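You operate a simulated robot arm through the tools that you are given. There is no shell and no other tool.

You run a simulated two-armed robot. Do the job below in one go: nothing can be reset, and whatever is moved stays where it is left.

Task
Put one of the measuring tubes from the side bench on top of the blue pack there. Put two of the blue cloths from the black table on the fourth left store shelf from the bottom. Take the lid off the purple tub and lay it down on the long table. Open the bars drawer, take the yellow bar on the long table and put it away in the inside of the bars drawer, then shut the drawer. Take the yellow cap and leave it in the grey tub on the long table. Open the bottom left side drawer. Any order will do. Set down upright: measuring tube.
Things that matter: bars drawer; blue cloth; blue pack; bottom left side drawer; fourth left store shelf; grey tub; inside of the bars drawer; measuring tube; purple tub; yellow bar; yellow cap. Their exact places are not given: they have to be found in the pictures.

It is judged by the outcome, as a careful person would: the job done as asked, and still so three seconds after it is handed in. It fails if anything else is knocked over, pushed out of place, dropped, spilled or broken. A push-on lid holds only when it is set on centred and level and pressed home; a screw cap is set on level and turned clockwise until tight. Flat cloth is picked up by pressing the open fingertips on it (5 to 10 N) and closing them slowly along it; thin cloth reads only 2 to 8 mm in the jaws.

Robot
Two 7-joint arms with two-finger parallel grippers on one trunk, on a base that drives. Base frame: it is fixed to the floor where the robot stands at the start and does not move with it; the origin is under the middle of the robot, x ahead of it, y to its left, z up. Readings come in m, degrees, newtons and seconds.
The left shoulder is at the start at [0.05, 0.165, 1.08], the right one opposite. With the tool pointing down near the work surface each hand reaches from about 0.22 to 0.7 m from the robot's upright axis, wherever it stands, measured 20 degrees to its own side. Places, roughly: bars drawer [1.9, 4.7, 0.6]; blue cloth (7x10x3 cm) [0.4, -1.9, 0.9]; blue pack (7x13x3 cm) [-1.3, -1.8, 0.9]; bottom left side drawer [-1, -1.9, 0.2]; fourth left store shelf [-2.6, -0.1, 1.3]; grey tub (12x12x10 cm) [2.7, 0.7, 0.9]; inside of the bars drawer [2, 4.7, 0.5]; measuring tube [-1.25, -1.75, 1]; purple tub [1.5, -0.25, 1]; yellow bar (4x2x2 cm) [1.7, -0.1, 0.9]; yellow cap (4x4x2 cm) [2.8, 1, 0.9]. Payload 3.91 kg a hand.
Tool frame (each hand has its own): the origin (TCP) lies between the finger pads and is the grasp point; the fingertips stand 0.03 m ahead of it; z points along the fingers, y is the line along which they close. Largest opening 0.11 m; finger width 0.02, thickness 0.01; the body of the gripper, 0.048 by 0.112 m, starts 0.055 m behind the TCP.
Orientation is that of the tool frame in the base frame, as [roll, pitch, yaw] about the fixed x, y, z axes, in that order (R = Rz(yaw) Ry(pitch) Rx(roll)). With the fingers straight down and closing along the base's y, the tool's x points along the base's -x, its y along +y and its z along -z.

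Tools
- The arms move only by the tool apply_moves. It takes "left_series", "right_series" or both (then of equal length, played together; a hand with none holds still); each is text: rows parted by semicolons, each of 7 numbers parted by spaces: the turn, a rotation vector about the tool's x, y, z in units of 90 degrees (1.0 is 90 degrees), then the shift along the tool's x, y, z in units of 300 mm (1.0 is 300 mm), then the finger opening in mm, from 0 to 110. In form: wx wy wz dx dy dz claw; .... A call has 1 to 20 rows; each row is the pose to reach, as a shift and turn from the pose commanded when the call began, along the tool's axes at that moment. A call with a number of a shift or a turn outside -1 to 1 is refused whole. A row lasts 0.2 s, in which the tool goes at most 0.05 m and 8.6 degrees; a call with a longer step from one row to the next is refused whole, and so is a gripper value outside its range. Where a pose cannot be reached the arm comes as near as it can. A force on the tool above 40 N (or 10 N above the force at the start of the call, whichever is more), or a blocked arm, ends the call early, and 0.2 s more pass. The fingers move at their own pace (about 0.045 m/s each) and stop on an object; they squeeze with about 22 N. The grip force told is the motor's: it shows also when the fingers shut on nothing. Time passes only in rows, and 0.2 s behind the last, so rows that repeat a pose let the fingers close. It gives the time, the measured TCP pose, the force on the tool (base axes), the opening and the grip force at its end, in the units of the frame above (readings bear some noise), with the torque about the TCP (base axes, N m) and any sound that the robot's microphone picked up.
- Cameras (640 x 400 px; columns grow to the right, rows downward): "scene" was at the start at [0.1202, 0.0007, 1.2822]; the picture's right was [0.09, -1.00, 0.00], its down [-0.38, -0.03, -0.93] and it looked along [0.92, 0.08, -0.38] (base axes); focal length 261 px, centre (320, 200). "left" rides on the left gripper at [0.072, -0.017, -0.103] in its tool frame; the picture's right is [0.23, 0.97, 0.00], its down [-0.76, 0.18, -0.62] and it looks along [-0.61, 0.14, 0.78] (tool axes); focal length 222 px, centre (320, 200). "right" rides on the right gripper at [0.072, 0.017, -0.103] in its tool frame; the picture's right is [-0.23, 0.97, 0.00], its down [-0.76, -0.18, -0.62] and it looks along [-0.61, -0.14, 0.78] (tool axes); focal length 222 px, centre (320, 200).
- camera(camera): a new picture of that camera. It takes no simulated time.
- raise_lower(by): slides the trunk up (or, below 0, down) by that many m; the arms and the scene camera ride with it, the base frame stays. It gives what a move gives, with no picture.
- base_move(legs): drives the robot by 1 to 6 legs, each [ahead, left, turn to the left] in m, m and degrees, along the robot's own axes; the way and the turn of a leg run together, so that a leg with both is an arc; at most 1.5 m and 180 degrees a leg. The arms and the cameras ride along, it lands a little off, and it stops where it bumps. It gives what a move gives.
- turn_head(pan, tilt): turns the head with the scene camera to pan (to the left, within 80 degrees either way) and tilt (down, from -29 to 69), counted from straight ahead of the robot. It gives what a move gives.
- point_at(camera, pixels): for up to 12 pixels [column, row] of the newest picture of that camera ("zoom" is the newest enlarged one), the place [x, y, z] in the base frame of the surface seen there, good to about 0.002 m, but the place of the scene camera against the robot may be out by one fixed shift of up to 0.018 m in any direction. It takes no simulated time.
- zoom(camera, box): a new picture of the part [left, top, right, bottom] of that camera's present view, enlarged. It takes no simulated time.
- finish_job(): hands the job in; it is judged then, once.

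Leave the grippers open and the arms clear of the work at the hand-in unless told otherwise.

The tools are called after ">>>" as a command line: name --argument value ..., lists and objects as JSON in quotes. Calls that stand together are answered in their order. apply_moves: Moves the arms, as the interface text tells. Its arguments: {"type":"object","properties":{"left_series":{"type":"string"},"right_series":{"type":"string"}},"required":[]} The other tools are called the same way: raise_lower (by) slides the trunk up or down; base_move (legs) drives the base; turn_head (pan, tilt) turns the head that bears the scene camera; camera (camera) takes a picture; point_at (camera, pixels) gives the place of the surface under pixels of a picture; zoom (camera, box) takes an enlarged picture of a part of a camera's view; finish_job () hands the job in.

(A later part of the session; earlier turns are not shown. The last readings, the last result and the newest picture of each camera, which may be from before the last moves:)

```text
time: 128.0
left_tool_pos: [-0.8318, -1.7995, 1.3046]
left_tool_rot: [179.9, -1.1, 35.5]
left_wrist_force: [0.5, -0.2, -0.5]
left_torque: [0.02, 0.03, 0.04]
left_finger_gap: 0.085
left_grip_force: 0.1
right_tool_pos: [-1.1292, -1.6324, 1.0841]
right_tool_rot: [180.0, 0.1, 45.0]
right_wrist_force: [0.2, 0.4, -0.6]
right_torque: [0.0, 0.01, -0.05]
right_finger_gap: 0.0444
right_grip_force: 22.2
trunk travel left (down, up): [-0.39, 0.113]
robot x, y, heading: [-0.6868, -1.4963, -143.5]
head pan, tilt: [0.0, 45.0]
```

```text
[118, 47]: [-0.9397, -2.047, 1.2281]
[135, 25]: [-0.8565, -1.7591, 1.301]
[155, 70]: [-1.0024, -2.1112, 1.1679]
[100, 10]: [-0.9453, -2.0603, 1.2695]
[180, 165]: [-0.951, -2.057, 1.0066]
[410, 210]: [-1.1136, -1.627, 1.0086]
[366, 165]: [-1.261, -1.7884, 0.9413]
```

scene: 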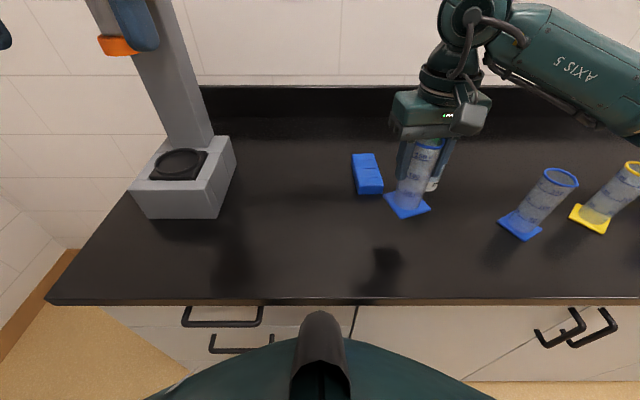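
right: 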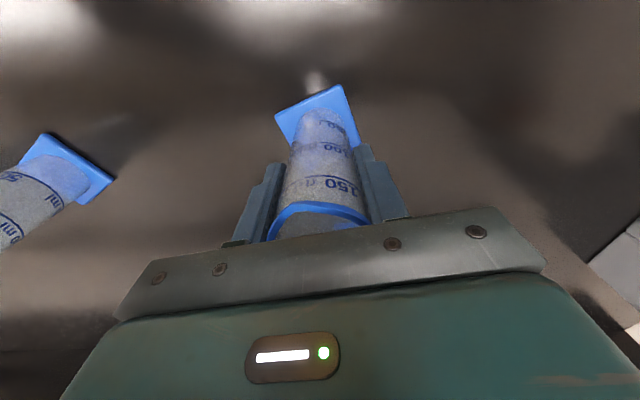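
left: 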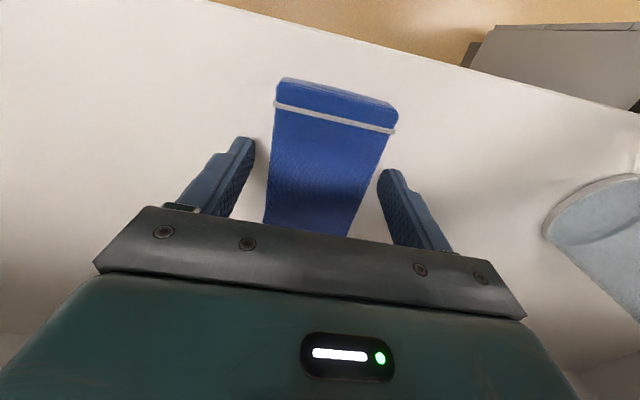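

The left hand is 0.27 m clear of it. Now I'll carry the tube over the pack's centre while turning it by 17° to line its base up with the pack.

>>> apply_moves --right_series "0 0 0.04 -0.12 0.01 0 30; 0 0 0.08 -0.24 0.02 0 30; 0 0 0.12 -0.36 0.03 0 30; 0 0 0.16 -0.48 0.04 0 30; 0 0 0.189 -0.607 0.05 0 30; 0 0 0.189 -0.607 0.05 0 30"

>>> camera --camera "scene"

>>> camera --camera "right"

```text
time: 129.4
left_tool_pos: [-0.8331, -1.7988, 1.3052]
left_tool_rot: [179.8, -0.9, 35.6]
left_wrist_force: [0.7, 0.2, 0.5]
left_torque: [-0.04, 0.03, 0.0]
left_finger_gap: 0.085
left_grip_force: 0.0
right_tool_pos: [-1.2496, -1.7719, 1.0837]
right_tool_rot: [180.0, 0.2, 28.0]
right_wrist_force: [-1.6, -0.9, -0.4]
right_torque: [-0.01, 0.01, 0.05]
right_finger_gap: 0.0441
right_grip_force: 21.2
trunk travel left (down, up): [-0.39, 0.113]
robot x, y, heading: [-0.6865, -1.4962, -143.4]
head pan, tilt: [0.0, 45.0]
```

```text
taken
```

scene: 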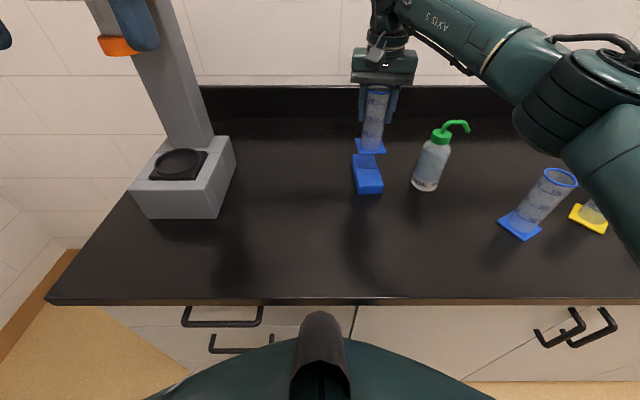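

```text
taken
```

right: 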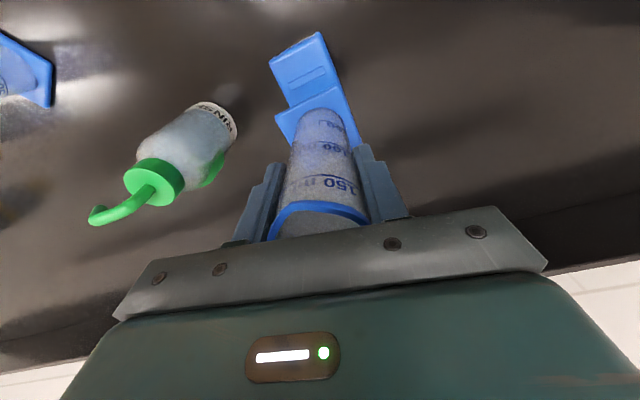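

The tube is over the pack. Before lowering, I'll check the elbow's height near the other tubes and the alignment of the base with the pack.

>>> point_at --camera "scene" --pixels '[[545, 125], [590, 200], [630, 255], [575, 165], [520, 120], [560, 180]]'

>>> zoom --camera "right" --box '[240, 20, 400, 120]'

>>> zoom --camera "scene" --box '[320, 70, 480, 210]'

```text
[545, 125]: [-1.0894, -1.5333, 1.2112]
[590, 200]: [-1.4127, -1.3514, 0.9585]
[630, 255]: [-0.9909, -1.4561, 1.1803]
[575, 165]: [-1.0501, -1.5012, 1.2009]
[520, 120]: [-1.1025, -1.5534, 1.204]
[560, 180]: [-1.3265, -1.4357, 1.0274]
```

```text
4.00 times, centred on (320, 70) of right
```

zoom: 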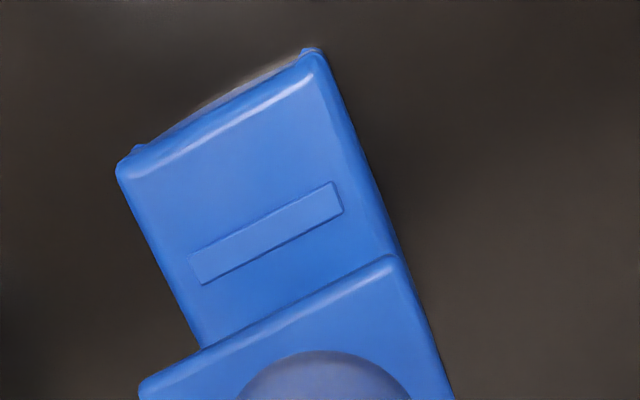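

```text
2.86 times, centred on (400, 140) of scene
```

zoom: 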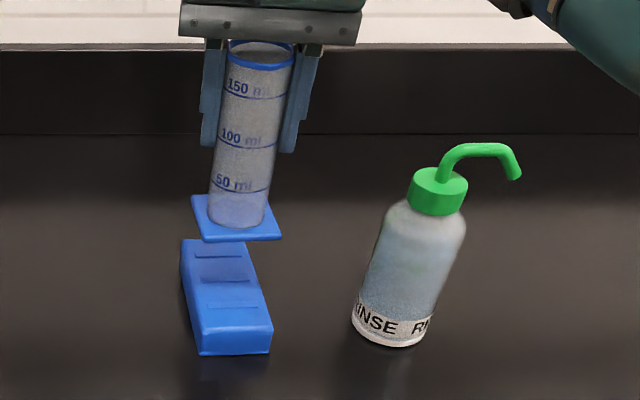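

The base and the pack look parallel. I'll check the lateral centring with points on the base edge and the pack's side edges.

>>> zoom --camera "right" --box '[240, 20, 400, 160]'

>>> point_at --camera "zoom" --pixels '[[122, 130], [276, 45], [350, 200], [195, 265], [320, 195], [150, 280], [410, 345], [160, 300]]'

```text
2.86 times, centred on (320, 90) of right
```

zoom: 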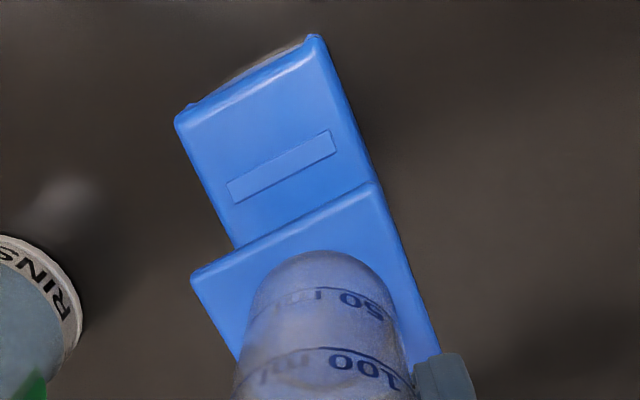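

```text
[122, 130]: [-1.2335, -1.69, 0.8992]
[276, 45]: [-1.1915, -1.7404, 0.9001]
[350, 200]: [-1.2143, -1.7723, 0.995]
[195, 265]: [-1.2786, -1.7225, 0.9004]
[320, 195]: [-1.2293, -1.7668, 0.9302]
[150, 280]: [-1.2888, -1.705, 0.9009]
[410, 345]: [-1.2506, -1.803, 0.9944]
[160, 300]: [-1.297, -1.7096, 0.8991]
```

>>> point_at --camera "zoom" --pixels '[[186, 125], [308, 52], [205, 200], [345, 130], [203, 278], [370, 192], [430, 345], [238, 350], [225, 225], [355, 165]]'

```text
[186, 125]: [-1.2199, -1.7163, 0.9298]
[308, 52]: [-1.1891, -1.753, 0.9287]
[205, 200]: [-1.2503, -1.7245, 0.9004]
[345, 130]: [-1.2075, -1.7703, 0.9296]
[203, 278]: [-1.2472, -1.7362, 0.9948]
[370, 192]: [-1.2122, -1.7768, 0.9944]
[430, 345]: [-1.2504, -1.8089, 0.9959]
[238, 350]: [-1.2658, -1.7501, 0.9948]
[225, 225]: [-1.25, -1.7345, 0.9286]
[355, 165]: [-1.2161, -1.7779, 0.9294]
```

The base is centred on the pack within 3 mm and is parallel to it. I'll lower gently until it rests.

>>> apply_moves --right_series "0 0 0 0 0 0.07 30; 0 0 0 0 0 0.13 30; 0 0 0 0 0 0.17 30; 0 0 0 0 0 0.19 30; 0 0 0 0 0 0.198 30; 0 0 0 0 0 0.198 30"

>>> zoom --camera "scene" --box '[320, 70, 480, 210]'

```text
time: 130.8
left_tool_pos: [-0.8312, -1.7996, 1.3055]
left_tool_rot: [179.8, -1.0, 35.6]
left_wrist_force: [-0.5, 1.1, 0.2]
left_torque: [0.0, 0.01, -0.01]
left_finger_gap: 0.0851
left_grip_force: 0.0
right_tool_pos: [-1.2464, -1.7724, 1.0252]
right_tool_rot: [179.9, 0.1, 28.1]
right_wrist_force: [-0.7, 0.9, 5.6]
right_torque: [0.14, 0.08, 0.02]
right_finger_gap: 0.0438
right_grip_force: 21.9
trunk travel left (down, up): [-0.39, 0.113]
robot x, y, heading: [-0.6907, -1.4976, -143.1]
head pan, tilt: [0.0, 45.0]
```

```text
2.86 times, centred on (400, 140) of scene
```

zoom: 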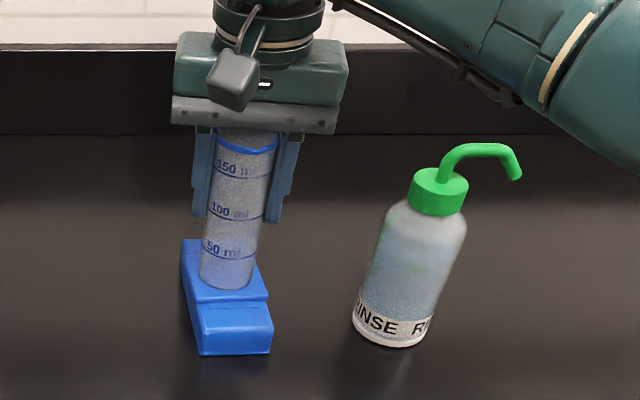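

It rests on the pack (5.6 N upward). I'll open the fingers and rise straight up.

>>> apply_moves --right_series "0 0 0 0 0 0 55; 0 0 0 0 0 0 70; 0 0 0 0 0 0 85; 0 0 0 0 0 0 85; 0 0 0 0 0 -0.1 85; 0 0 0 0 0 -0.22 85; 0 0 0 0 0 -0.34 85"

>>> camera --camera "scene"

```text
time: 132.4
left_tool_pos: [-0.8322, -1.7994, 1.3047]
left_tool_rot: [179.7, -1.0, 35.6]
left_wrist_force: [-0.3, -0.4, 0.0]
left_torque: [0.02, -0.02, -0.03]
left_finger_gap: 0.0849
left_grip_force: 0.1
right_tool_pos: [-1.2453, -1.7752, 1.1285]
right_tool_rot: [-179.9, 0.1, 28.0]
right_wrist_force: [-0.2, -0.3, 0.5]
right_torque: [0.04, -0.01, 0.0]
right_finger_gap: 0.0851
right_grip_force: 0.1
trunk travel left (down, up): [-0.39, 0.113]
robot x, y, heading: [-0.6913, -1.497, -143.3]
head pan, tilt: [0.0, 45.0]
```

```text
taken
```

scene: 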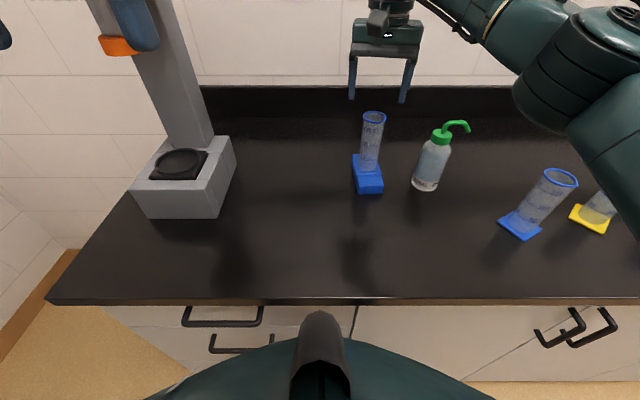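

The tube stands upright on the pack. I'll retract the right hand.

>>> apply_moves --right_series "0 0 0 0.05 0 -0.13 85; 0 0 -0.02 0.18 -0.02 -0.2 85; 0 0 -0.04 0.33 -0.04 -0.25 85; 0 0 -0.06 0.48 -0.06 -0.25 85; 0 0 -0.08 0.63 -0.08 -0.25 85; 0 0 -0.1 0.78 -0.1 -0.25 85; 0 0 -0.1 0.9 -0.13 -0.25 85"

>>> zoom --camera "scene" --box '[320, 90, 480, 230]'

```text
time: 134.0
left_tool_pos: [-0.8326, -1.7991, 1.3053]
left_tool_rot: [179.9, -1.0, 35.6]
left_wrist_force: [0.9, 0.4, -0.6]
left_torque: [0.01, 0.02, 0.0]
left_finger_gap: 0.0849
left_grip_force: 0.0
right_tool_pos: [-1.0242, -1.6082, 1.201]
right_tool_rot: [-180.0, 0.1, 37.2]
right_wrist_force: [-0.3, -0.6, 0.2]
right_torque: [-0.06, 0.0, 0.03]
right_finger_gap: 0.085
right_grip_force: 0.1
trunk travel left (down, up): [-0.39, 0.113]
robot x, y, heading: [-0.6862, -1.4954, -143.3]
head pan, tilt: [0.0, 45.0]
```

```text
2.86 times, centred on (400, 160) of scene
```

zoom: 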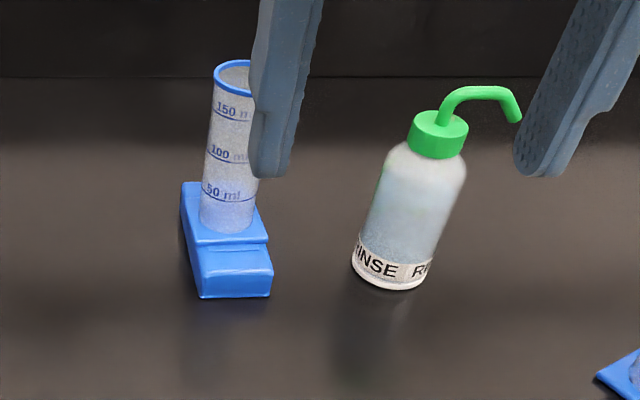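

Tube task done. For the bottom-left drawer I'll back off 0.4 m and look at its handle.

>>> base_move --legs '[[-0.4, 0, 0]]'

>>> turn_head --pan 10 --tilt 45

>>> camera --camera "scene"

```text
time: 136.6
left_tool_pos: [-0.5029, -1.5539, 1.3044]
left_tool_rot: [179.8, -1.0, 35.7]
left_wrist_force: [-0.1, -0.4, -0.3]
left_torque: [0.01, 0.04, 0.03]
left_finger_gap: 0.0849
left_grip_force: 0.0
right_tool_pos: [-0.6974, -1.3661, 1.2022]
right_tool_rot: [179.9, 0.0, 37.2]
right_wrist_force: [0.1, 0.4, -0.2]
right_torque: [0.02, 0.02, -0.04]
right_finger_gap: 0.0849
right_grip_force: 0.1
trunk travel left (down, up): [-0.39, 0.113]
robot x, y, heading: [-0.3605, -1.2549, -143.1]
head pan, tilt: [0.0, 45.0]
```

```text
time: 137.3
left_tool_pos: [-0.5029, -1.555, 1.3051]
left_tool_rot: [179.8, -1.0, 35.7]
left_wrist_force: [0.5, 0.5, -0.4]
left_torque: [0.02, -0.03, 0.0]
left_finger_gap: 0.0851
left_grip_force: 0.0
right_tool_pos: [-0.6983, -1.3654, 1.2025]
right_tool_rot: [-180.0, 0.1, 37.2]
right_wrist_force: [-0.7, 0.5, 0.5]
right_torque: [0.03, 0.01, -0.05]
right_finger_gap: 0.0848
right_grip_force: 0.1
trunk travel left (down, up): [-0.39, 0.113]
robot x, y, heading: [-0.3582, -1.2521, -143.1]
head pan, tilt: [10.0, 45.0]
```

```text
taken
```

scene: 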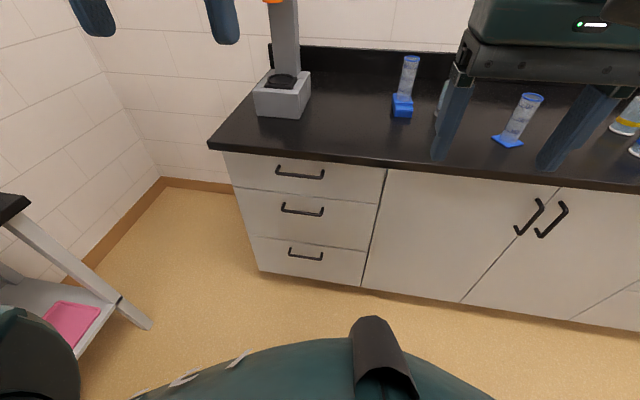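

The bottom drawer's handle is at (306,255). I'll zoom in and measure it.

>>> zoom --camera "scene" --box '[230, 210, 390, 310]'

>>> point_at --camera "zoom" --pixels '[[238, 187], [300, 193], [365, 200], [240, 160], [367, 172], [300, 170], [300, 230], [115, 130], [520, 160], [120, 245], [515, 305], [300, 120]]'

```text
4.00 times, centred on (310, 260) of scene
```

zoom: 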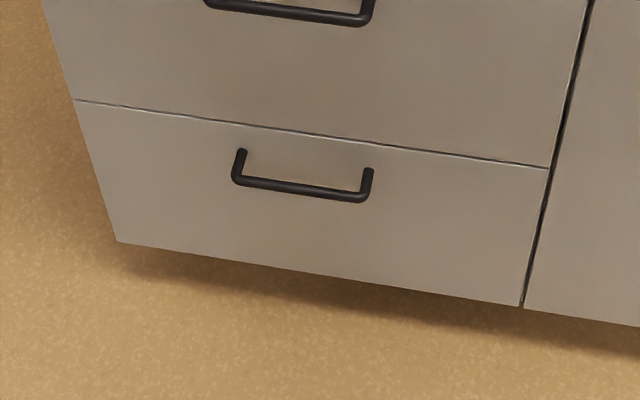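

```text
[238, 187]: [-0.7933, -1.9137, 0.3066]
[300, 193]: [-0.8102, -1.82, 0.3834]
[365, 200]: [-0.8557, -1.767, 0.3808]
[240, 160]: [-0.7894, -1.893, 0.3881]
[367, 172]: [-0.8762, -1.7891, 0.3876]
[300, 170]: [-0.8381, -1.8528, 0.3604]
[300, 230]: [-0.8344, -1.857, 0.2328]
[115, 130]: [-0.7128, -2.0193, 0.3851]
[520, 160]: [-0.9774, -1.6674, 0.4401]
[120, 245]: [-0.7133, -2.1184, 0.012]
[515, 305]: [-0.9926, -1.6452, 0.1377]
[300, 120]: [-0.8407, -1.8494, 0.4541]
```

The handle bar is centred near u=-1.730, v=-0.980, z≈0.371, standing about 4 cm off the face and about 13 cm long. I'll take it with the left hand held horizontally, one finger above the bar and one below. First I'll lower the trunk fully.

>>> raise_lower --by -0.39

>>> camera --camera "scene"

```text
time: 141.1
left_tool_pos: [-0.5042, -1.5554, 0.9156]
left_tool_rot: [179.9, -1.0, 35.7]
left_wrist_force: [1.5, -0.4, 0.0]
left_torque: [-0.02, 0.0, 0.0]
left_finger_gap: 0.0852
left_grip_force: 0.1
right_tool_pos: [-0.6974, -1.3656, 0.8118]
right_tool_rot: [180.0, 0.2, 37.2]
right_wrist_force: [0.0, -0.6, -0.7]
right_torque: [-0.01, -0.01, 0.01]
right_finger_gap: 0.0846
right_grip_force: 0.0
trunk travel left (down, up): [0.0, 0.503]
robot x, y, heading: [-0.3609, -1.2493, -143.5]
head pan, tilt: [10.0, 45.0]
```

```text
taken
```

scene: 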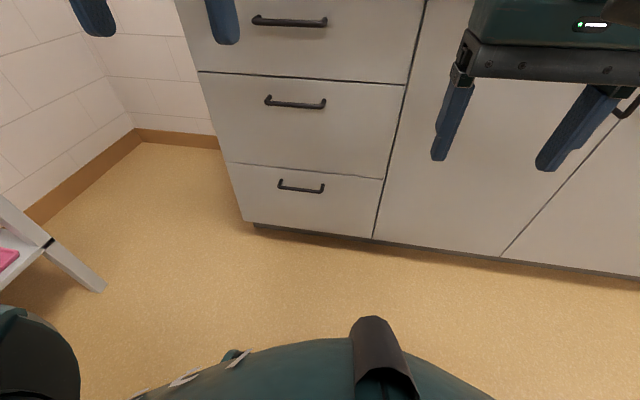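

Clear space below. First the left hand moves forward and down with the tool still vertical.

>>> apply_moves --left_series "0 0 0 -0.083 0.008 0.117 85; 0 0 0 -0.167 0.017 0.233 85; 0 0 0 -0.25 0.025 0.35 85; 0 0 0 -0.333 0.033 0.467 85; 0 0 0 -0.417 0.042 0.583 85; 0 0 0 -0.5 0.05 0.7 85; 0 0 0 -0.583 0.058 0.817 85; 0 0 0 -0.667 0.067 0.933 85"

```text
time: 142.8
left_tool_pos: [-0.6491, -1.686, 0.6332]
left_tool_rot: [179.7, -1.0, 35.7]
left_wrist_force: [0.3, 0.3, 1.0]
left_torque: [-0.03, 0.01, 0.0]
left_finger_gap: 0.0848
left_grip_force: 0.0
right_tool_pos: [-0.6967, -1.3653, 0.8116]
right_tool_rot: [180.0, 0.2, 37.2]
right_wrist_force: [0.3, -0.5, -0.4]
right_torque: [0.0, 0.01, -0.03]
right_finger_gap: 0.085
right_grip_force: 0.1
trunk travel left (down, up): [0.0, 0.503]
robot x, y, heading: [-0.3639, -1.2506, -143.1]
head pan, tilt: [10.0, 45.0]
```

Next I'll turn the left tool to point forward, fingers one above the other, while lowering to z≈0.38.

>>> apply_moves --left_series "-0.055 -0.055 0.055 -0.01 0 0.06 85; -0.11 -0.11 0.11 -0.02 0 0.12 85; -0.165 -0.165 0.165 -0.03 0 0.18 85; -0.22 -0.22 0.22 -0.04 0 0.24 85; -0.275 -0.275 0.275 -0.05 0 0.3 85; -0.33 -0.33 0.33 -0.06 0 0.36 85; -0.385 -0.385 0.385 -0.07 0 0.42 85; -0.44 -0.44 0.44 -0.08 0 0.48 85; -0.495 -0.495 0.495 -0.09 0 0.54 85; -0.55 -0.55 0.55 -0.1 0 0.6 85; -0.605 -0.605 0.605 -0.11 0 0.66 85; -0.66 -0.66 0.66 -0.12 0 0.72 85; -0.715 -0.715 0.715 -0.13 0 0.78 85; -0.77 -0.77 0.77 -0.133 0 0.833 85; -0.77 -0.77 0.77 -0.133 0 0.833 85"

>>> camera --camera "scene"

>>> camera --camera "left"

```text
time: 146.1
left_tool_pos: [-0.6796, -1.7077, 0.3806]
left_tool_rot: [91.0, -0.2, -54.4]
left_wrist_force: [-0.3, -0.1, 0.1]
left_torque: [-0.01, 0.0, 0.02]
left_finger_gap: 0.0849
left_grip_force: 0.0
right_tool_pos: [-0.6972, -1.3648, 0.8119]
right_tool_rot: [179.9, 0.1, 37.3]
right_wrist_force: [-0.1, -0.6, -0.1]
right_torque: [-0.01, -0.02, 0.03]
right_finger_gap: 0.0849
right_grip_force: 0.1
trunk travel left (down, up): [0.0, 0.503]
robot x, y, heading: [-0.3604, -1.2519, -143.3]
head pan, tilt: [10.0, 45.0]
```

```text
taken
```

scene: 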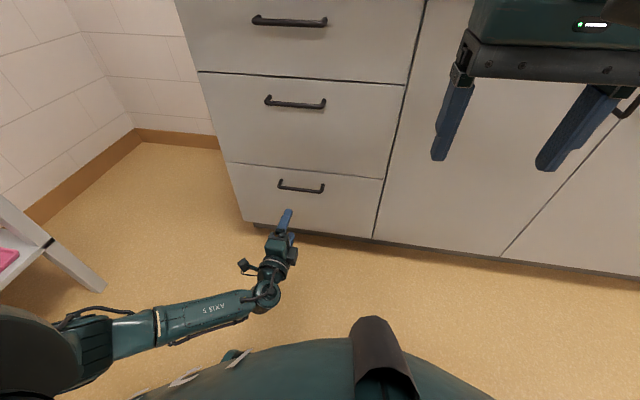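

```text
taken
```

left: 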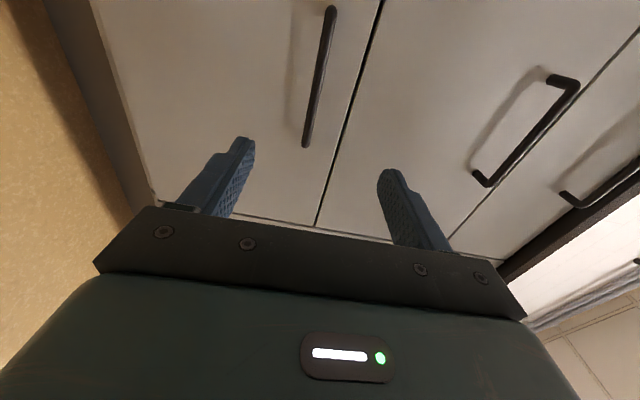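

The pose was reached exactly. In the left wrist view (picture right is up) the bottom drawer's handle runs from (331,10) to (307,145). I'll measure it.

>>> point_at --camera "left" --pixels '[[330, 12], [319, 78], [307, 140], [345, 80], [290, 75], [200, 60], [380, 20], [300, 200]]'

```text
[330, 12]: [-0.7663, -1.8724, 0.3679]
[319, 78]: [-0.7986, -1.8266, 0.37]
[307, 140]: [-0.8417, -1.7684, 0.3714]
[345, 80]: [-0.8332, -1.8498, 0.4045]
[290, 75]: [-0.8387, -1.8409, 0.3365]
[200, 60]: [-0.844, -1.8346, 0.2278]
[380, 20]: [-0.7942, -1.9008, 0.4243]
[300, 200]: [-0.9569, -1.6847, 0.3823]
```

The bar is at u≈-1.7345, z=0.370, and the face at u=-1.771. I'll lower the hand 1 cm, shift it 1.5 cm left, and then drive 0.12 m forward so the fingertips stop just short of the bar.

>>> apply_moves --left_series "0 0 0 0.053 -0.035 0 85; 0 0 0 0.053 -0.035 0 60"

>>> base_move --legs '[[0.12, 0, 0]]'

>>> camera --camera "left"

```text
time: 146.7
left_tool_pos: [-0.6697, -1.7204, 0.3692]
left_tool_rot: [91.1, -0.2, -54.2]
left_wrist_force: [0.1, 0.7, -0.3]
left_torque: [0.01, 0.03, -0.01]
left_finger_gap: 0.0601
left_grip_force: 0.1
right_tool_pos: [-0.6981, -1.3645, 0.8111]
right_tool_rot: [-180.0, 0.1, 37.3]
right_wrist_force: [-0.7, 0.0, 0.5]
right_torque: [0.02, 0.04, 0.02]
right_finger_gap: 0.0853
right_grip_force: 0.1
trunk travel left (down, up): [0.0, 0.503]
robot x, y, heading: [-0.36, -1.2493, -143.3]
head pan, tilt: [10.0, 45.0]
```

```text
time: 147.9
left_tool_pos: [-0.7618, -1.7879, 0.3705]
left_tool_rot: [90.9, -0.2, -54.4]
left_wrist_force: [0.5, -0.5, 0.3]
left_torque: [-0.01, 0.01, 0.01]
left_finger_gap: 0.0598
left_grip_force: 0.2
right_tool_pos: [-0.7895, -1.4331, 0.8115]
right_tool_rot: [-180.0, 0.0, 37.1]
right_wrist_force: [-0.3, -0.5, 0.3]
right_torque: [-0.03, 0.0, -0.01]
right_finger_gap: 0.0851
right_grip_force: 0.0
trunk travel left (down, up): [0.0, 0.503]
robot x, y, heading: [-0.4522, -1.3168, -143.3]
head pan, tilt: [10.0, 45.0]
```

```text
taken
```

left: 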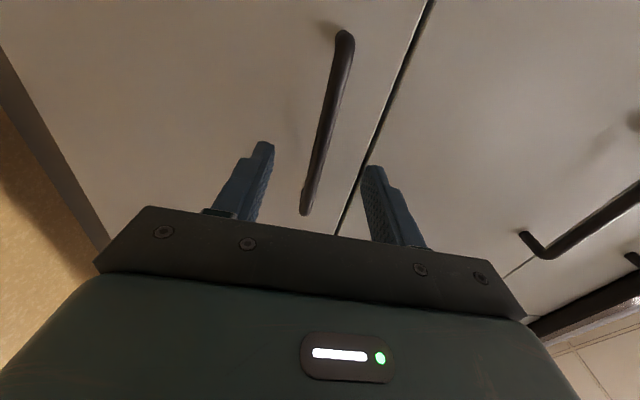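

The bar lies between the two fingers in height. I'll move 5 cm forward along the tool and close on the bar.

>>> apply_moves --left_series "0 0 0 0 0 0.08 60; 0 0 0 0 0 0.165 60; 0 0 0 0 0 0.165 60; 0 0 0 0 0 0.165 40; 0 0 0 0 0 0.165 20; 0 0 0 0 0 0.165 0; 0 0 0 0 0 0.165 0; 0 0 0 0 0 0.165 0"

>>> camera --camera "left"

```text
time: 149.7
left_tool_pos: [-0.8027, -1.8167, 0.3708]
left_tool_rot: [90.8, -0.3, -54.4]
left_wrist_force: [-0.3, 0.2, 8.6]
left_torque: [0.09, 0.22, 0.22]
left_finger_gap: 0.0117
left_grip_force: 45.2
right_tool_pos: [-0.7895, -1.4332, 0.8127]
right_tool_rot: [-179.9, 0.1, 37.0]
right_wrist_force: [0.3, 0.2, 0.0]
right_torque: [-0.03, 0.02, 0.01]
right_finger_gap: 0.085
right_grip_force: 0.1
trunk travel left (down, up): [0.0, 0.503]
robot x, y, heading: [-0.4524, -1.3199, -143.2]
head pan, tilt: [10.0, 45.0]
```

```text
taken
```

left: 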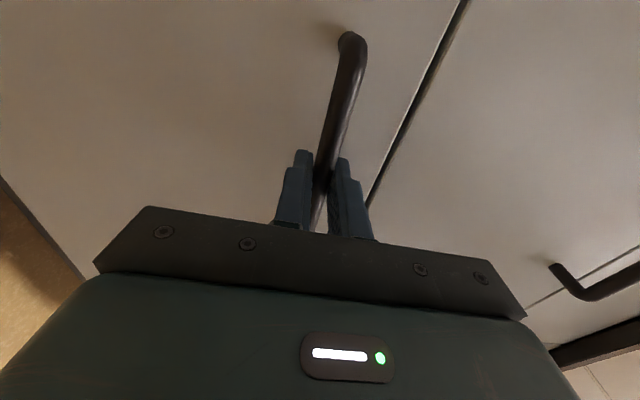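

The bar is gripped firmly. I'll pull the drawer open by driving straight back, first 0.12 m.

>>> base_move --legs '[[-0.12, 0, 0]]'

>>> camera --camera "scene"

```text
time: 150.9
left_tool_pos: [-0.708, -1.7456, 0.37]
left_tool_rot: [90.8, -0.1, -54.4]
left_wrist_force: [-4.8, 8.6, 15.0]
left_torque: [0.05, 0.27, 0.18]
left_finger_gap: 0.0117
left_grip_force: 44.8
right_tool_pos: [-0.6956, -1.3642, 0.8113]
right_tool_rot: [179.9, 0.2, 37.2]
right_wrist_force: [-0.5, 0.5, -0.6]
right_torque: [0.06, -0.03, 0.04]
right_finger_gap: 0.0853
right_grip_force: 0.1
trunk travel left (down, up): [0.0, 0.503]
robot x, y, heading: [-0.3571, -1.2511, -143.0]
head pan, tilt: [10.0, 45.0]
```

```text
taken
```

scene: 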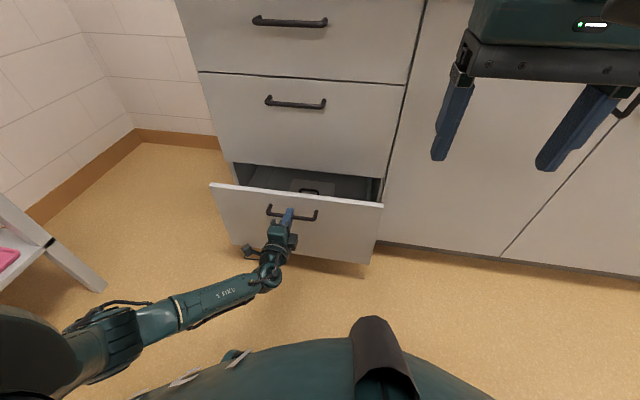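

The drawer is opening nicely. I'll pull another 0.18 m.

>>> base_move --legs '[[-0.18, 0, 0]]'

>>> camera --camera "scene"

```text
time: 152.4
left_tool_pos: [-0.5631, -1.639, 0.3694]
left_tool_rot: [90.8, -0.2, -54.4]
left_wrist_force: [1.0, -0.8, 7.4]
left_torque: [0.08, 0.17, 0.06]
left_finger_gap: 0.0119
left_grip_force: 45.1
right_tool_pos: [-0.5504, -1.256, 0.8118]
right_tool_rot: [180.0, 0.2, 37.2]
right_wrist_force: [-0.1, -0.8, 0.2]
right_torque: [-0.01, 0.02, 0.01]
right_finger_gap: 0.0849
right_grip_force: 0.2
trunk travel left (down, up): [0.0, 0.503]
robot x, y, heading: [-0.2157, -1.1447, -143.4]
head pan, tilt: [10.0, 45.0]
```

```text
taken
```

scene: 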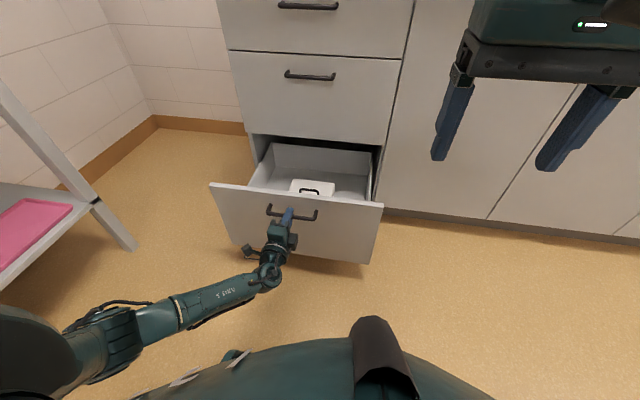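

About 0.30 m open. I'll pull a little further (0.06 m) so that it's plainly open.

>>> base_move --legs '[[-0.06, 0, 0]]'

>>> camera --camera "left"

>>> camera --camera "scene"

```text
time: 153.4
left_tool_pos: [-0.517, -1.6028, 0.3701]
left_tool_rot: [90.8, -0.2, -54.4]
left_wrist_force: [-1.1, 3.1, 3.2]
left_torque: [0.09, 0.1, -0.2]
left_finger_gap: 0.0117
left_grip_force: 45.6
right_tool_pos: [-0.5041, -1.2217, 0.811]
right_tool_rot: [180.0, 0.0, 37.1]
right_wrist_force: [-0.1, 0.4, -0.1]
right_torque: [-0.02, 0.01, 0.05]
right_finger_gap: 0.0851
right_grip_force: 0.0
trunk travel left (down, up): [0.0, 0.503]
robot x, y, heading: [-0.1677, -1.1083, -143.3]
head pan, tilt: [10.0, 45.0]
```

```text
taken
```

left: 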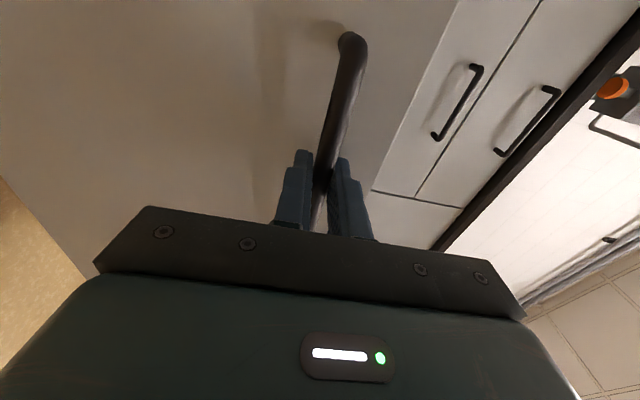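

```text
taken
```

scene: 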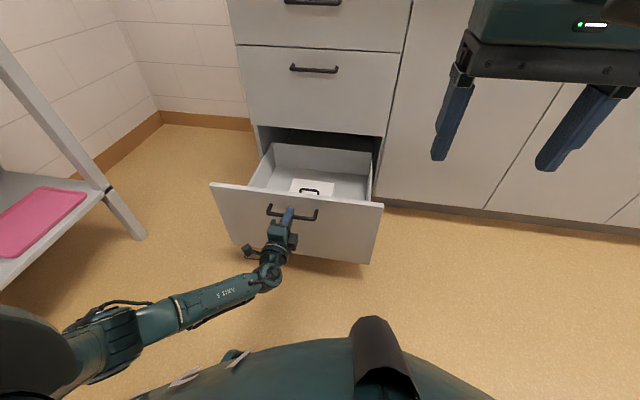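

The drawer is open about 0.36 m. I'll open the fingers and withdraw straight back.

>>> apply_moves --left_series "0 0 0 0 0 0 25; 0 0 0 0 0 0 50; 0 0 0 0 0 0 60; 0 0 0 0 0 0 60; 0 0 0 0 0 -0.1 60; 0 0 0 0 0 -0.25 60; 0 0 0 0 0 -0.38 60"

>>> camera --camera "scene"

```text
time: 155.0
left_tool_pos: [-0.4251, -1.5386, 0.3731]
left_tool_rot: [90.9, -0.1, -54.4]
left_wrist_force: [0.3, 0.4, -0.1]
left_torque: [0.02, -0.01, 0.02]
left_finger_gap: 0.0598
left_grip_force: 0.1
right_tool_pos: [-0.5044, -1.221, 0.8111]
right_tool_rot: [180.0, 0.1, 37.2]
right_wrist_force: [0.3, 0.1, -0.5]
right_torque: [-0.01, 0.04, -0.05]
right_finger_gap: 0.0849
right_grip_force: 0.1
trunk travel left (down, up): [0.0, 0.503]
robot x, y, heading: [-0.1672, -1.108, -143.1]
head pan, tilt: [10.0, 45.0]
```

```text
taken
```

scene: 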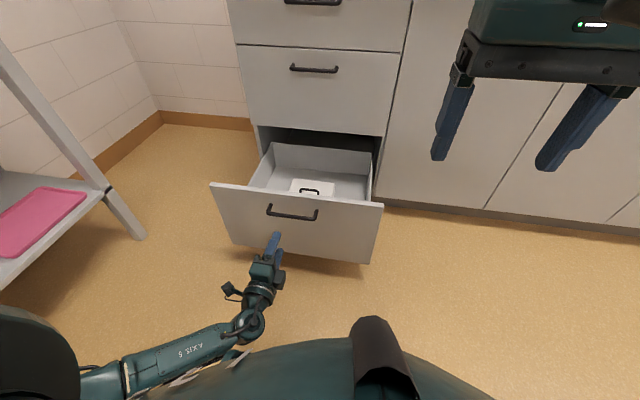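

The drawer stays open. I'll back away 0.45 m, then bring the left tool back to vertical while raising it.

>>> base_move --legs '[[-0.45, 0, 0]]'

>>> apply_moves --left_series "0.055 0.055 -0.055 0 0.071 0 60; 0.11 0.11 -0.11 0 0.142 0 60; 0.165 0.165 -0.165 0 0.213 0 60; 0.22 0.22 -0.22 0 0.284 0 60; 0.275 0.275 -0.275 0 0.355 0 60; 0.33 0.33 -0.33 0 0.426 0 60; 0.385 0.385 -0.385 0 0.497 0 60; 0.44 0.44 -0.44 0 0.568 0 60; 0.495 0.495 -0.495 0 0.639 0 60; 0.55 0.55 -0.55 0 0.71 0 60; 0.605 0.605 -0.605 0 0.781 0 60; 0.66 0.66 -0.66 0 0.852 0 60; 0.715 0.715 -0.715 0 0.923 0 60; 0.77 0.77 -0.77 0 0.99 0 60"

>>> raise_lower --by 0.3

>>> camera --camera "scene"

```text
time: 157.7
left_tool_pos: [-0.0626, -1.2651, 0.3723]
left_tool_rot: [90.8, -0.2, -54.9]
left_wrist_force: [0.2, 0.7, -0.2]
left_torque: [-0.01, -0.01, -0.04]
left_finger_gap: 0.0601
left_grip_force: 0.1
right_tool_pos: [-0.1397, -0.9458, 0.8114]
right_tool_rot: [180.0, 0.0, 36.7]
right_wrist_force: [-1.0, 0.3, 0.2]
right_torque: [0.0, -0.01, -0.02]
right_finger_gap: 0.085
right_grip_force: 0.1
trunk travel left (down, up): [0.0, 0.503]
robot x, y, heading: [0.1971, -0.8345, -143.7]
head pan, tilt: [10.0, 45.0]
```

```text
time: 159.1
left_tool_pos: [-0.0295, -1.3078, 0.4879]
left_tool_rot: [120.1, 9.2, -20.7]
left_wrist_force: [0.3, -0.9, -0.8]
left_torque: [-0.03, 0.03, 0.0]
left_finger_gap: 0.0605
left_grip_force: 0.1
right_tool_pos: [-0.139, -0.9468, 0.8121]
right_tool_rot: [180.0, 0.1, 36.8]
right_wrist_force: [-0.5, -0.2, -0.3]
right_torque: [0.02, 0.04, 0.0]
right_finger_gap: 0.0852
right_grip_force: 0.0
trunk travel left (down, up): [0.0, 0.503]
robot x, y, heading: [0.199, -0.8318, -143.7]
head pan, tilt: [10.0, 45.0]
stopped in row 6 (left hand): the arm was blocked; the commanded pose is now the measured one
```

```text
time: 162.1
left_tool_pos: [-0.0301, -1.3069, 0.785]
left_tool_rot: [120.2, 9.1, -20.7]
left_wrist_force: [0.5, -0.1, 0.7]
left_torque: [0.0, -0.03, -0.01]
left_finger_gap: 0.0601
left_grip_force: 0.1
right_tool_pos: [-0.1395, -0.9463, 1.112]
right_tool_rot: [-180.0, 0.1, 36.8]
right_wrist_force: [0.5, 0.7, -0.1]
right_torque: [-0.01, 0.0, 0.01]
right_finger_gap: 0.0848
right_grip_force: 0.1
trunk travel left (down, up): [-0.3, 0.203]
robot x, y, heading: [0.1968, -0.8328, -143.5]
head pan, tilt: [10.0, 45.0]
```

```text
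taken
```

scene: 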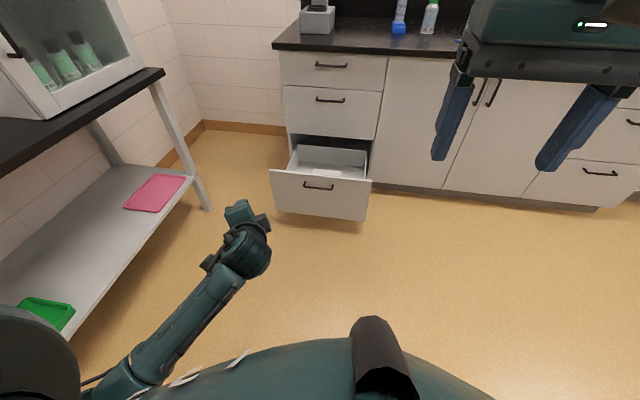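

The left arm stopped halfway (likely against my own leg), but nothing else was touched and the drawer stayed open. Now that the trunk is up again, I'll finish bringing the left tool to vertical at the carry pose.

>>> apply_moves --left_series "0 0 0 -0.023 0.072 -0.123 60; 0.0555 0.0411 -0.0522 -0.047 0.144 -0.246 60; 0.1111 0.0821 -0.1043 -0.07 0.216 -0.369 60; 0.1666 0.1232 -0.1565 -0.094 0.287 -0.492 60; 0.2222 0.1643 -0.2087 -0.117 0.359 -0.615 60; 0.2777 0.2054 -0.2609 -0.141 0.431 -0.738 60; 0.3332 0.2464 -0.313 -0.164 0.503 -0.861 60; 0.3888 0.2875 -0.3652 -0.164 0.503 -0.861 60; 0.4443 0.3286 -0.4174 -0.164 0.503 -0.861 60; 0.4999 0.3696 -0.4695 -0.164 0.503 -0.861 60; 0.5554 0.4107 -0.5217 -0.164 0.503 -0.861 60"

>>> camera --camera "scene"

```text
time: 163.2
left_tool_pos: [0.0365, -1.2758, 0.9389]
left_tool_rot: [128.8, 5.4, 2.1]
left_wrist_force: [0.9, -0.4, 0.1]
left_torque: [-0.01, -0.03, -0.04]
left_finger_gap: 0.06
left_grip_force: 0.1
left hand out of reach, approached as far as the arm can: row 5
right_tool_pos: [-0.1389, -0.9471, 1.1119]
right_tool_rot: [-180.0, 0.1, 36.8]
right_wrist_force: [-0.6, -0.2, 0.5]
right_torque: [-0.01, 0.01, 0.02]
right_finger_gap: 0.085
right_grip_force: 0.0
trunk travel left (down, up): [-0.3, 0.203]
robot x, y, heading: [0.196, -0.8365, -143.1]
head pan, tilt: [10.0, 45.0]
stopped in row 5 (left hand): the arm was blocked; the commanded pose is now the measured one
```

```text
taken
```

scene: 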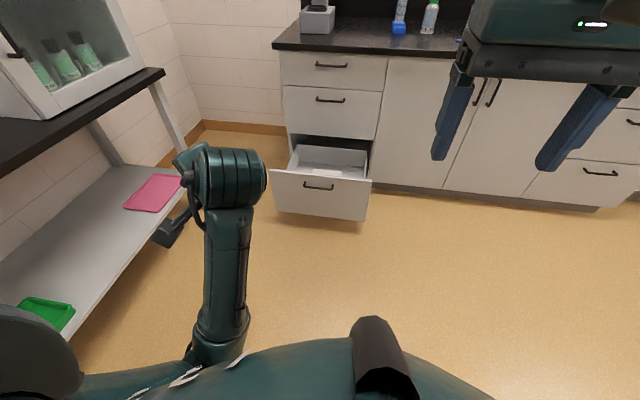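

The arm gets into a joint limit when it's close in. I'll move the left hand further forward and down first, where the turn worked before, and then turn it to vertical.

>>> apply_moves --left_series "0 0 0 -0.078 -0.087 0.086 60; 0 0 0 -0.155 -0.173 0.172 60; 0 0 0 -0.233 -0.26 0.258 60; 0 0 0 -0.31 -0.346 0.344 60; 0 0 0 -0.387 -0.432 0.429 60; 0.0666 0.028 -0.0411 -0.387 -0.432 0.429 60; 0.1332 0.056 -0.0823 -0.387 -0.432 0.429 60; 0.1998 0.0841 -0.1234 -0.387 -0.432 0.429 60; 0.2664 0.1121 -0.1646 -0.387 -0.432 0.429 60; 0.333 0.1401 -0.2057 -0.387 -0.432 0.429 60; 0.3996 0.1681 -0.2469 -0.387 -0.432 0.429 60; 0.4662 0.1962 -0.288 -0.387 -0.432 0.429 60; 0.5328 0.2242 -0.3292 -0.387 -0.432 0.429 60"

>>> camera --camera "scene"

```text
time: 164.6
left_tool_pos: [-0.0594, -1.349, 0.7667]
left_tool_rot: [126.6, 1.6, 6.7]
left_wrist_force: [-0.6, -0.7, 0.5]
left_torque: [-0.02, 0.0, 0.01]
left_finger_gap: 0.0599
left_grip_force: 0.1
right_tool_pos: [-0.1391, -0.9465, 1.1122]
right_tool_rot: [179.9, 0.2, 36.8]
right_wrist_force: [-1.0, 0.1, -0.1]
right_torque: [0.03, -0.01, 0.02]
right_finger_gap: 0.0848
right_grip_force: 0.1
trunk travel left (down, up): [-0.3, 0.203]
robot x, y, heading: [0.2001, -0.8321, -143.7]
head pan, tilt: [10.0, 45.0]
stopped in row 6 (left hand): the arm was blocked; the commanded pose is now the measured one
```

```text
taken
```

scene: 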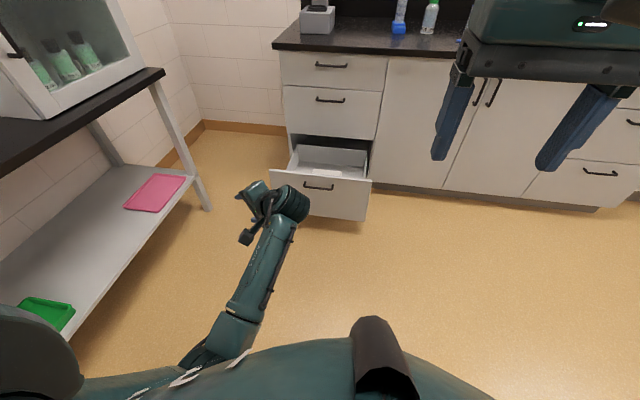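

The left hand is still turned sideways. I'll first go back to the horizontal pose that worked (fingers pointing ahead), further out, then retrace the original path to vertical.

>>> apply_moves --left_series "-0.0398 -0.0713 0.0255 -0.021 -0.04 0.001 60; -0.0797 -0.1426 0.051 -0.041 -0.08 0.002 60; -0.1195 -0.2139 0.0765 -0.062 -0.12 0.003 60; -0.1593 -0.2852 0.102 -0.083 -0.16 0.004 60; -0.1992 -0.3565 0.1274 -0.103 -0.2 0.005 60; -0.239 -0.4278 0.1529 -0.124 -0.241 0.006 60; -0.2788 -0.4991 0.1784 -0.145 -0.281 0.007 60; -0.3187 -0.5704 0.2039 -0.165 -0.321 0.008 60; -0.3585 -0.6417 0.2294 -0.186 -0.361 0.01 60"

>>> camera --camera "scene"

```text
time: 166.6
left_tool_pos: [-0.1273, -1.2932, 0.6776]
left_tool_rot: [89.8, -0.1, -53.7]
left_wrist_force: [0.7, 0.4, -0.3]
left_torque: [0.01, -0.02, 0.02]
left_finger_gap: 0.06
left_grip_force: 0.0
right_tool_pos: [-0.1386, -0.9469, 1.1114]
right_tool_rot: [-179.9, 0.1, 36.9]
right_wrist_force: [-0.2, -0.4, 0.4]
right_torque: [-0.01, 0.01, -0.02]
right_finger_gap: 0.0849
right_grip_force: 0.1
trunk travel left (down, up): [-0.3, 0.203]
robot x, y, heading: [0.1981, -0.8339, -143.4]
head pan, tilt: [10.0, 45.0]
```

```text
taken
```

scene: 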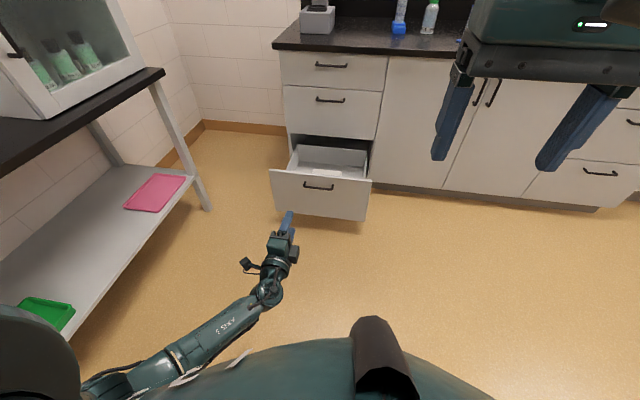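

Back in the pose that worked. Now I'll retrace the original path: up 0.25 m and slightly back while turning to vertical.

>>> apply_moves --left_series "0.055 0.055 -0.055 0 0.06 -0.01 60; 0.11 0.11 -0.11 0 0.12 -0.02 60; 0.165 0.165 -0.165 0 0.18 -0.03 60; 0.22 0.22 -0.22 0 0.24 -0.04 60; 0.275 0.275 -0.275 0 0.3 -0.05 60; 0.33 0.33 -0.33 0 0.36 -0.06 60; 0.385 0.385 -0.385 0 0.42 -0.07 60; 0.44 0.44 -0.44 0 0.48 -0.08 60; 0.495 0.495 -0.495 0 0.54 -0.09 60; 0.55 0.55 -0.55 0 0.6 -0.1 60; 0.605 0.605 -0.605 0 0.66 -0.11 60; 0.66 0.66 -0.66 0 0.72 -0.12 60; 0.715 0.715 -0.715 0 0.78 -0.13 60; 0.77 0.77 -0.77 0 0.833 -0.133 60"

>>> camera --camera "scene"

```text
time: 168.4
left_tool_pos: [-0.0725, -1.3255, 0.8135]
left_tool_rot: [134.8, 13.3, -1.8]
left_wrist_force: [-0.4, -0.9, 0.4]
left_torque: [0.01, -0.03, -0.03]
left_finger_gap: 0.0598
left_grip_force: 0.0
right_tool_pos: [-0.1388, -0.947, 1.112]
right_tool_rot: [180.0, 0.2, 36.8]
right_wrist_force: [0.0, -0.5, 0.3]
right_torque: [-0.03, 0.0, 0.01]
right_finger_gap: 0.0849
right_grip_force: 0.1
trunk travel left (down, up): [-0.3, 0.203]
robot x, y, heading: [0.1985, -0.8359, -143.6]
head pan, tilt: [10.0, 45.0]
stopped in row 9 (left hand): the arm was blocked; the commanded pose is now the measured one
```

```text
taken
```

scene: 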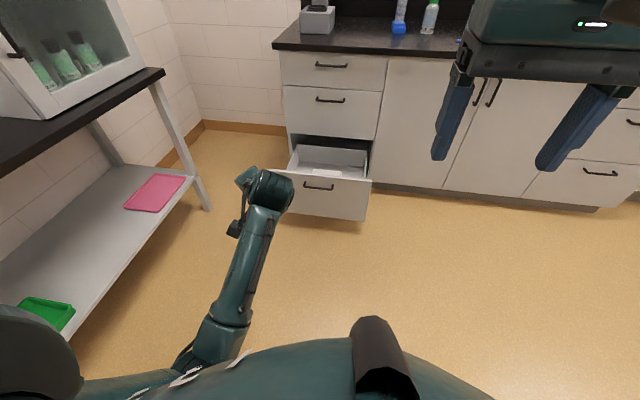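

The elbow keeps swinging inward on that path. I'll go back to the horizontal pose and use another order: roll about the pointing axis first, then pitch down.

>>> apply_moves --left_series "-0.0438 -0.0539 0.0391 -0.021 -0.023 0.017 60; -0.0877 -0.1079 0.0781 -0.041 -0.046 0.035 60; -0.1315 -0.1618 0.1172 -0.062 -0.07 0.052 60; -0.1753 -0.2158 0.1562 -0.082 -0.093 0.07 60; -0.2192 -0.2697 0.1953 -0.103 -0.116 0.087 60; -0.263 -0.3237 0.2343 -0.123 -0.139 0.105 60; -0.3068 -0.3776 0.2734 -0.144 -0.163 0.122 60; -0.3507 -0.4316 0.3124 -0.164 -0.186 0.14 60; -0.3945 -0.4855 0.3515 -0.185 -0.209 0.157 60"

>>> apply_moves --left_series "0 0 -0.09 0 0 0 60; 0 0 -0.18 0 0 0 60; 0 0 -0.27 0 0 0 60; 0 0 -0.36 0 0 0 60; 0 0 -0.45 0 0 0 60; 0 0 -0.54 0 0 0 60; 0 0 -0.63 0 0 0 60; 0 0 -0.72 0 0 0 60; 0 0 -0.81 0 0 0 60; 0 0 -0.9 0 0 0 60; 0 0 -0.99 0 0 0 60"

>>> camera --camera "scene"

```text
time: 170.4
left_tool_pos: [-0.1459, -1.3144, 0.7522]
left_tool_rot: [89.9, 0.1, -53.7]
left_wrist_force: [-0.2, 0.6, 0.6]
left_torque: [0.0, 0.02, -0.02]
left_finger_gap: 0.0599
left_grip_force: 0.0
right_tool_pos: [-0.1383, -0.9474, 1.1116]
right_tool_rot: [179.9, 0.1, 36.7]
right_wrist_force: [0.0, -0.4, 0.1]
right_torque: [0.03, -0.01, -0.02]
right_finger_gap: 0.0851
right_grip_force: 0.1
trunk travel left (down, up): [-0.3, 0.203]
robot x, y, heading: [0.1976, -0.8353, -143.5]
head pan, tilt: [10.0, 45.0]
```

```text
time: 172.8
left_tool_pos: [-0.1441, -1.3116, 0.7506]
left_tool_rot: [81.2, 89.2, -62.4]
left_wrist_force: [0.0, -0.5, 0.1]
left_torque: [-0.01, -0.01, -0.03]
left_finger_gap: 0.0598
left_grip_force: 0.0
right_tool_pos: [-0.1388, -0.9462, 1.1116]
right_tool_rot: [179.9, 0.0, 36.9]
right_wrist_force: [-0.5, 0.4, 0.1]
right_torque: [0.01, 0.02, 0.0]
right_finger_gap: 0.0849
right_grip_force: 0.0
trunk travel left (down, up): [-0.3, 0.203]
robot x, y, heading: [0.1996, -0.834, -143.3]
head pan, tilt: [10.0, 45.0]
```

```text
taken
```

scene: 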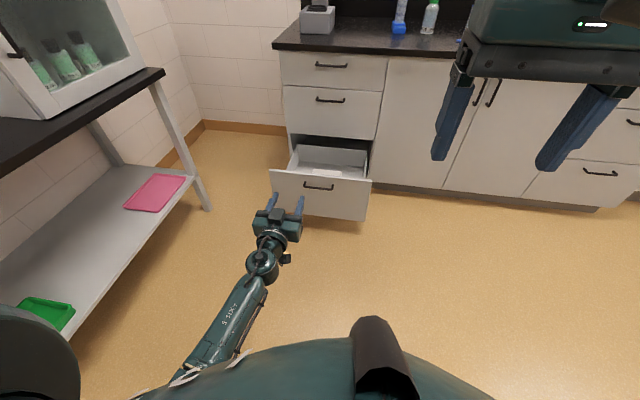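

The roll worked. Now I'll pitch the tool down to vertical while raising it 0.25 m and drawing back 0.1 m.

>>> apply_moves --left_series "0 0.09 0 -0.076 0 -0.03 60; 0 0.18 0 -0.151 0 -0.06 60; 0 0.27 0 -0.227 0 -0.09 60; 0 0.36 0 -0.303 0 -0.121 60; 0 0.45 0 -0.379 0 -0.151 60; 0 0.54 0 -0.454 0 -0.182 60; 0 0.63 0 -0.53 0 -0.212 60; 0 0.72 0 -0.606 0 -0.242 60; 0 0.81 0 -0.682 0 -0.273 60; 0 0.9 0 -0.757 0 -0.303 60; 0 0.99 0 -0.833 0 -0.333 60"

>>> camera --camera "scene"

```text
time: 175.2
left_tool_pos: [-0.0662, -1.2487, 1.0016]
left_tool_rot: [179.1, 1.0, 36.6]
left_wrist_force: [-0.2, 0.4, 0.0]
left_torque: [-0.02, 0.01, 0.0]
left_finger_gap: 0.0602
left_grip_force: 0.0
right_tool_pos: [-0.1392, -0.9465, 1.1114]
right_tool_rot: [180.0, 0.1, 36.7]
right_wrist_force: [0.1, -0.1, -0.2]
right_torque: [-0.01, 0.01, -0.01]
right_finger_gap: 0.085
right_grip_force: 0.1
trunk travel left (down, up): [-0.3, 0.203]
robot x, y, heading: [0.1997, -0.8373, -143.4]
head pan, tilt: [10.0, 45.0]
```

```text
taken
```

scene: 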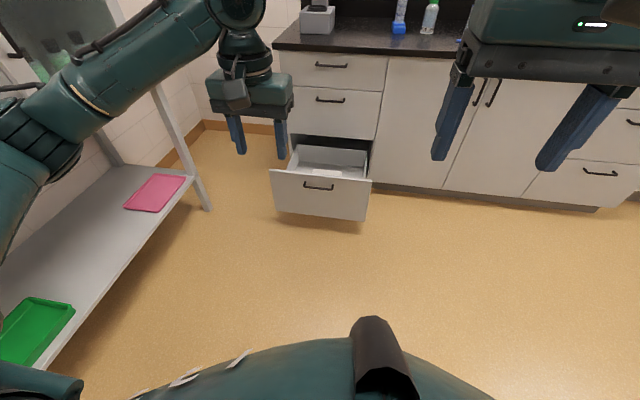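

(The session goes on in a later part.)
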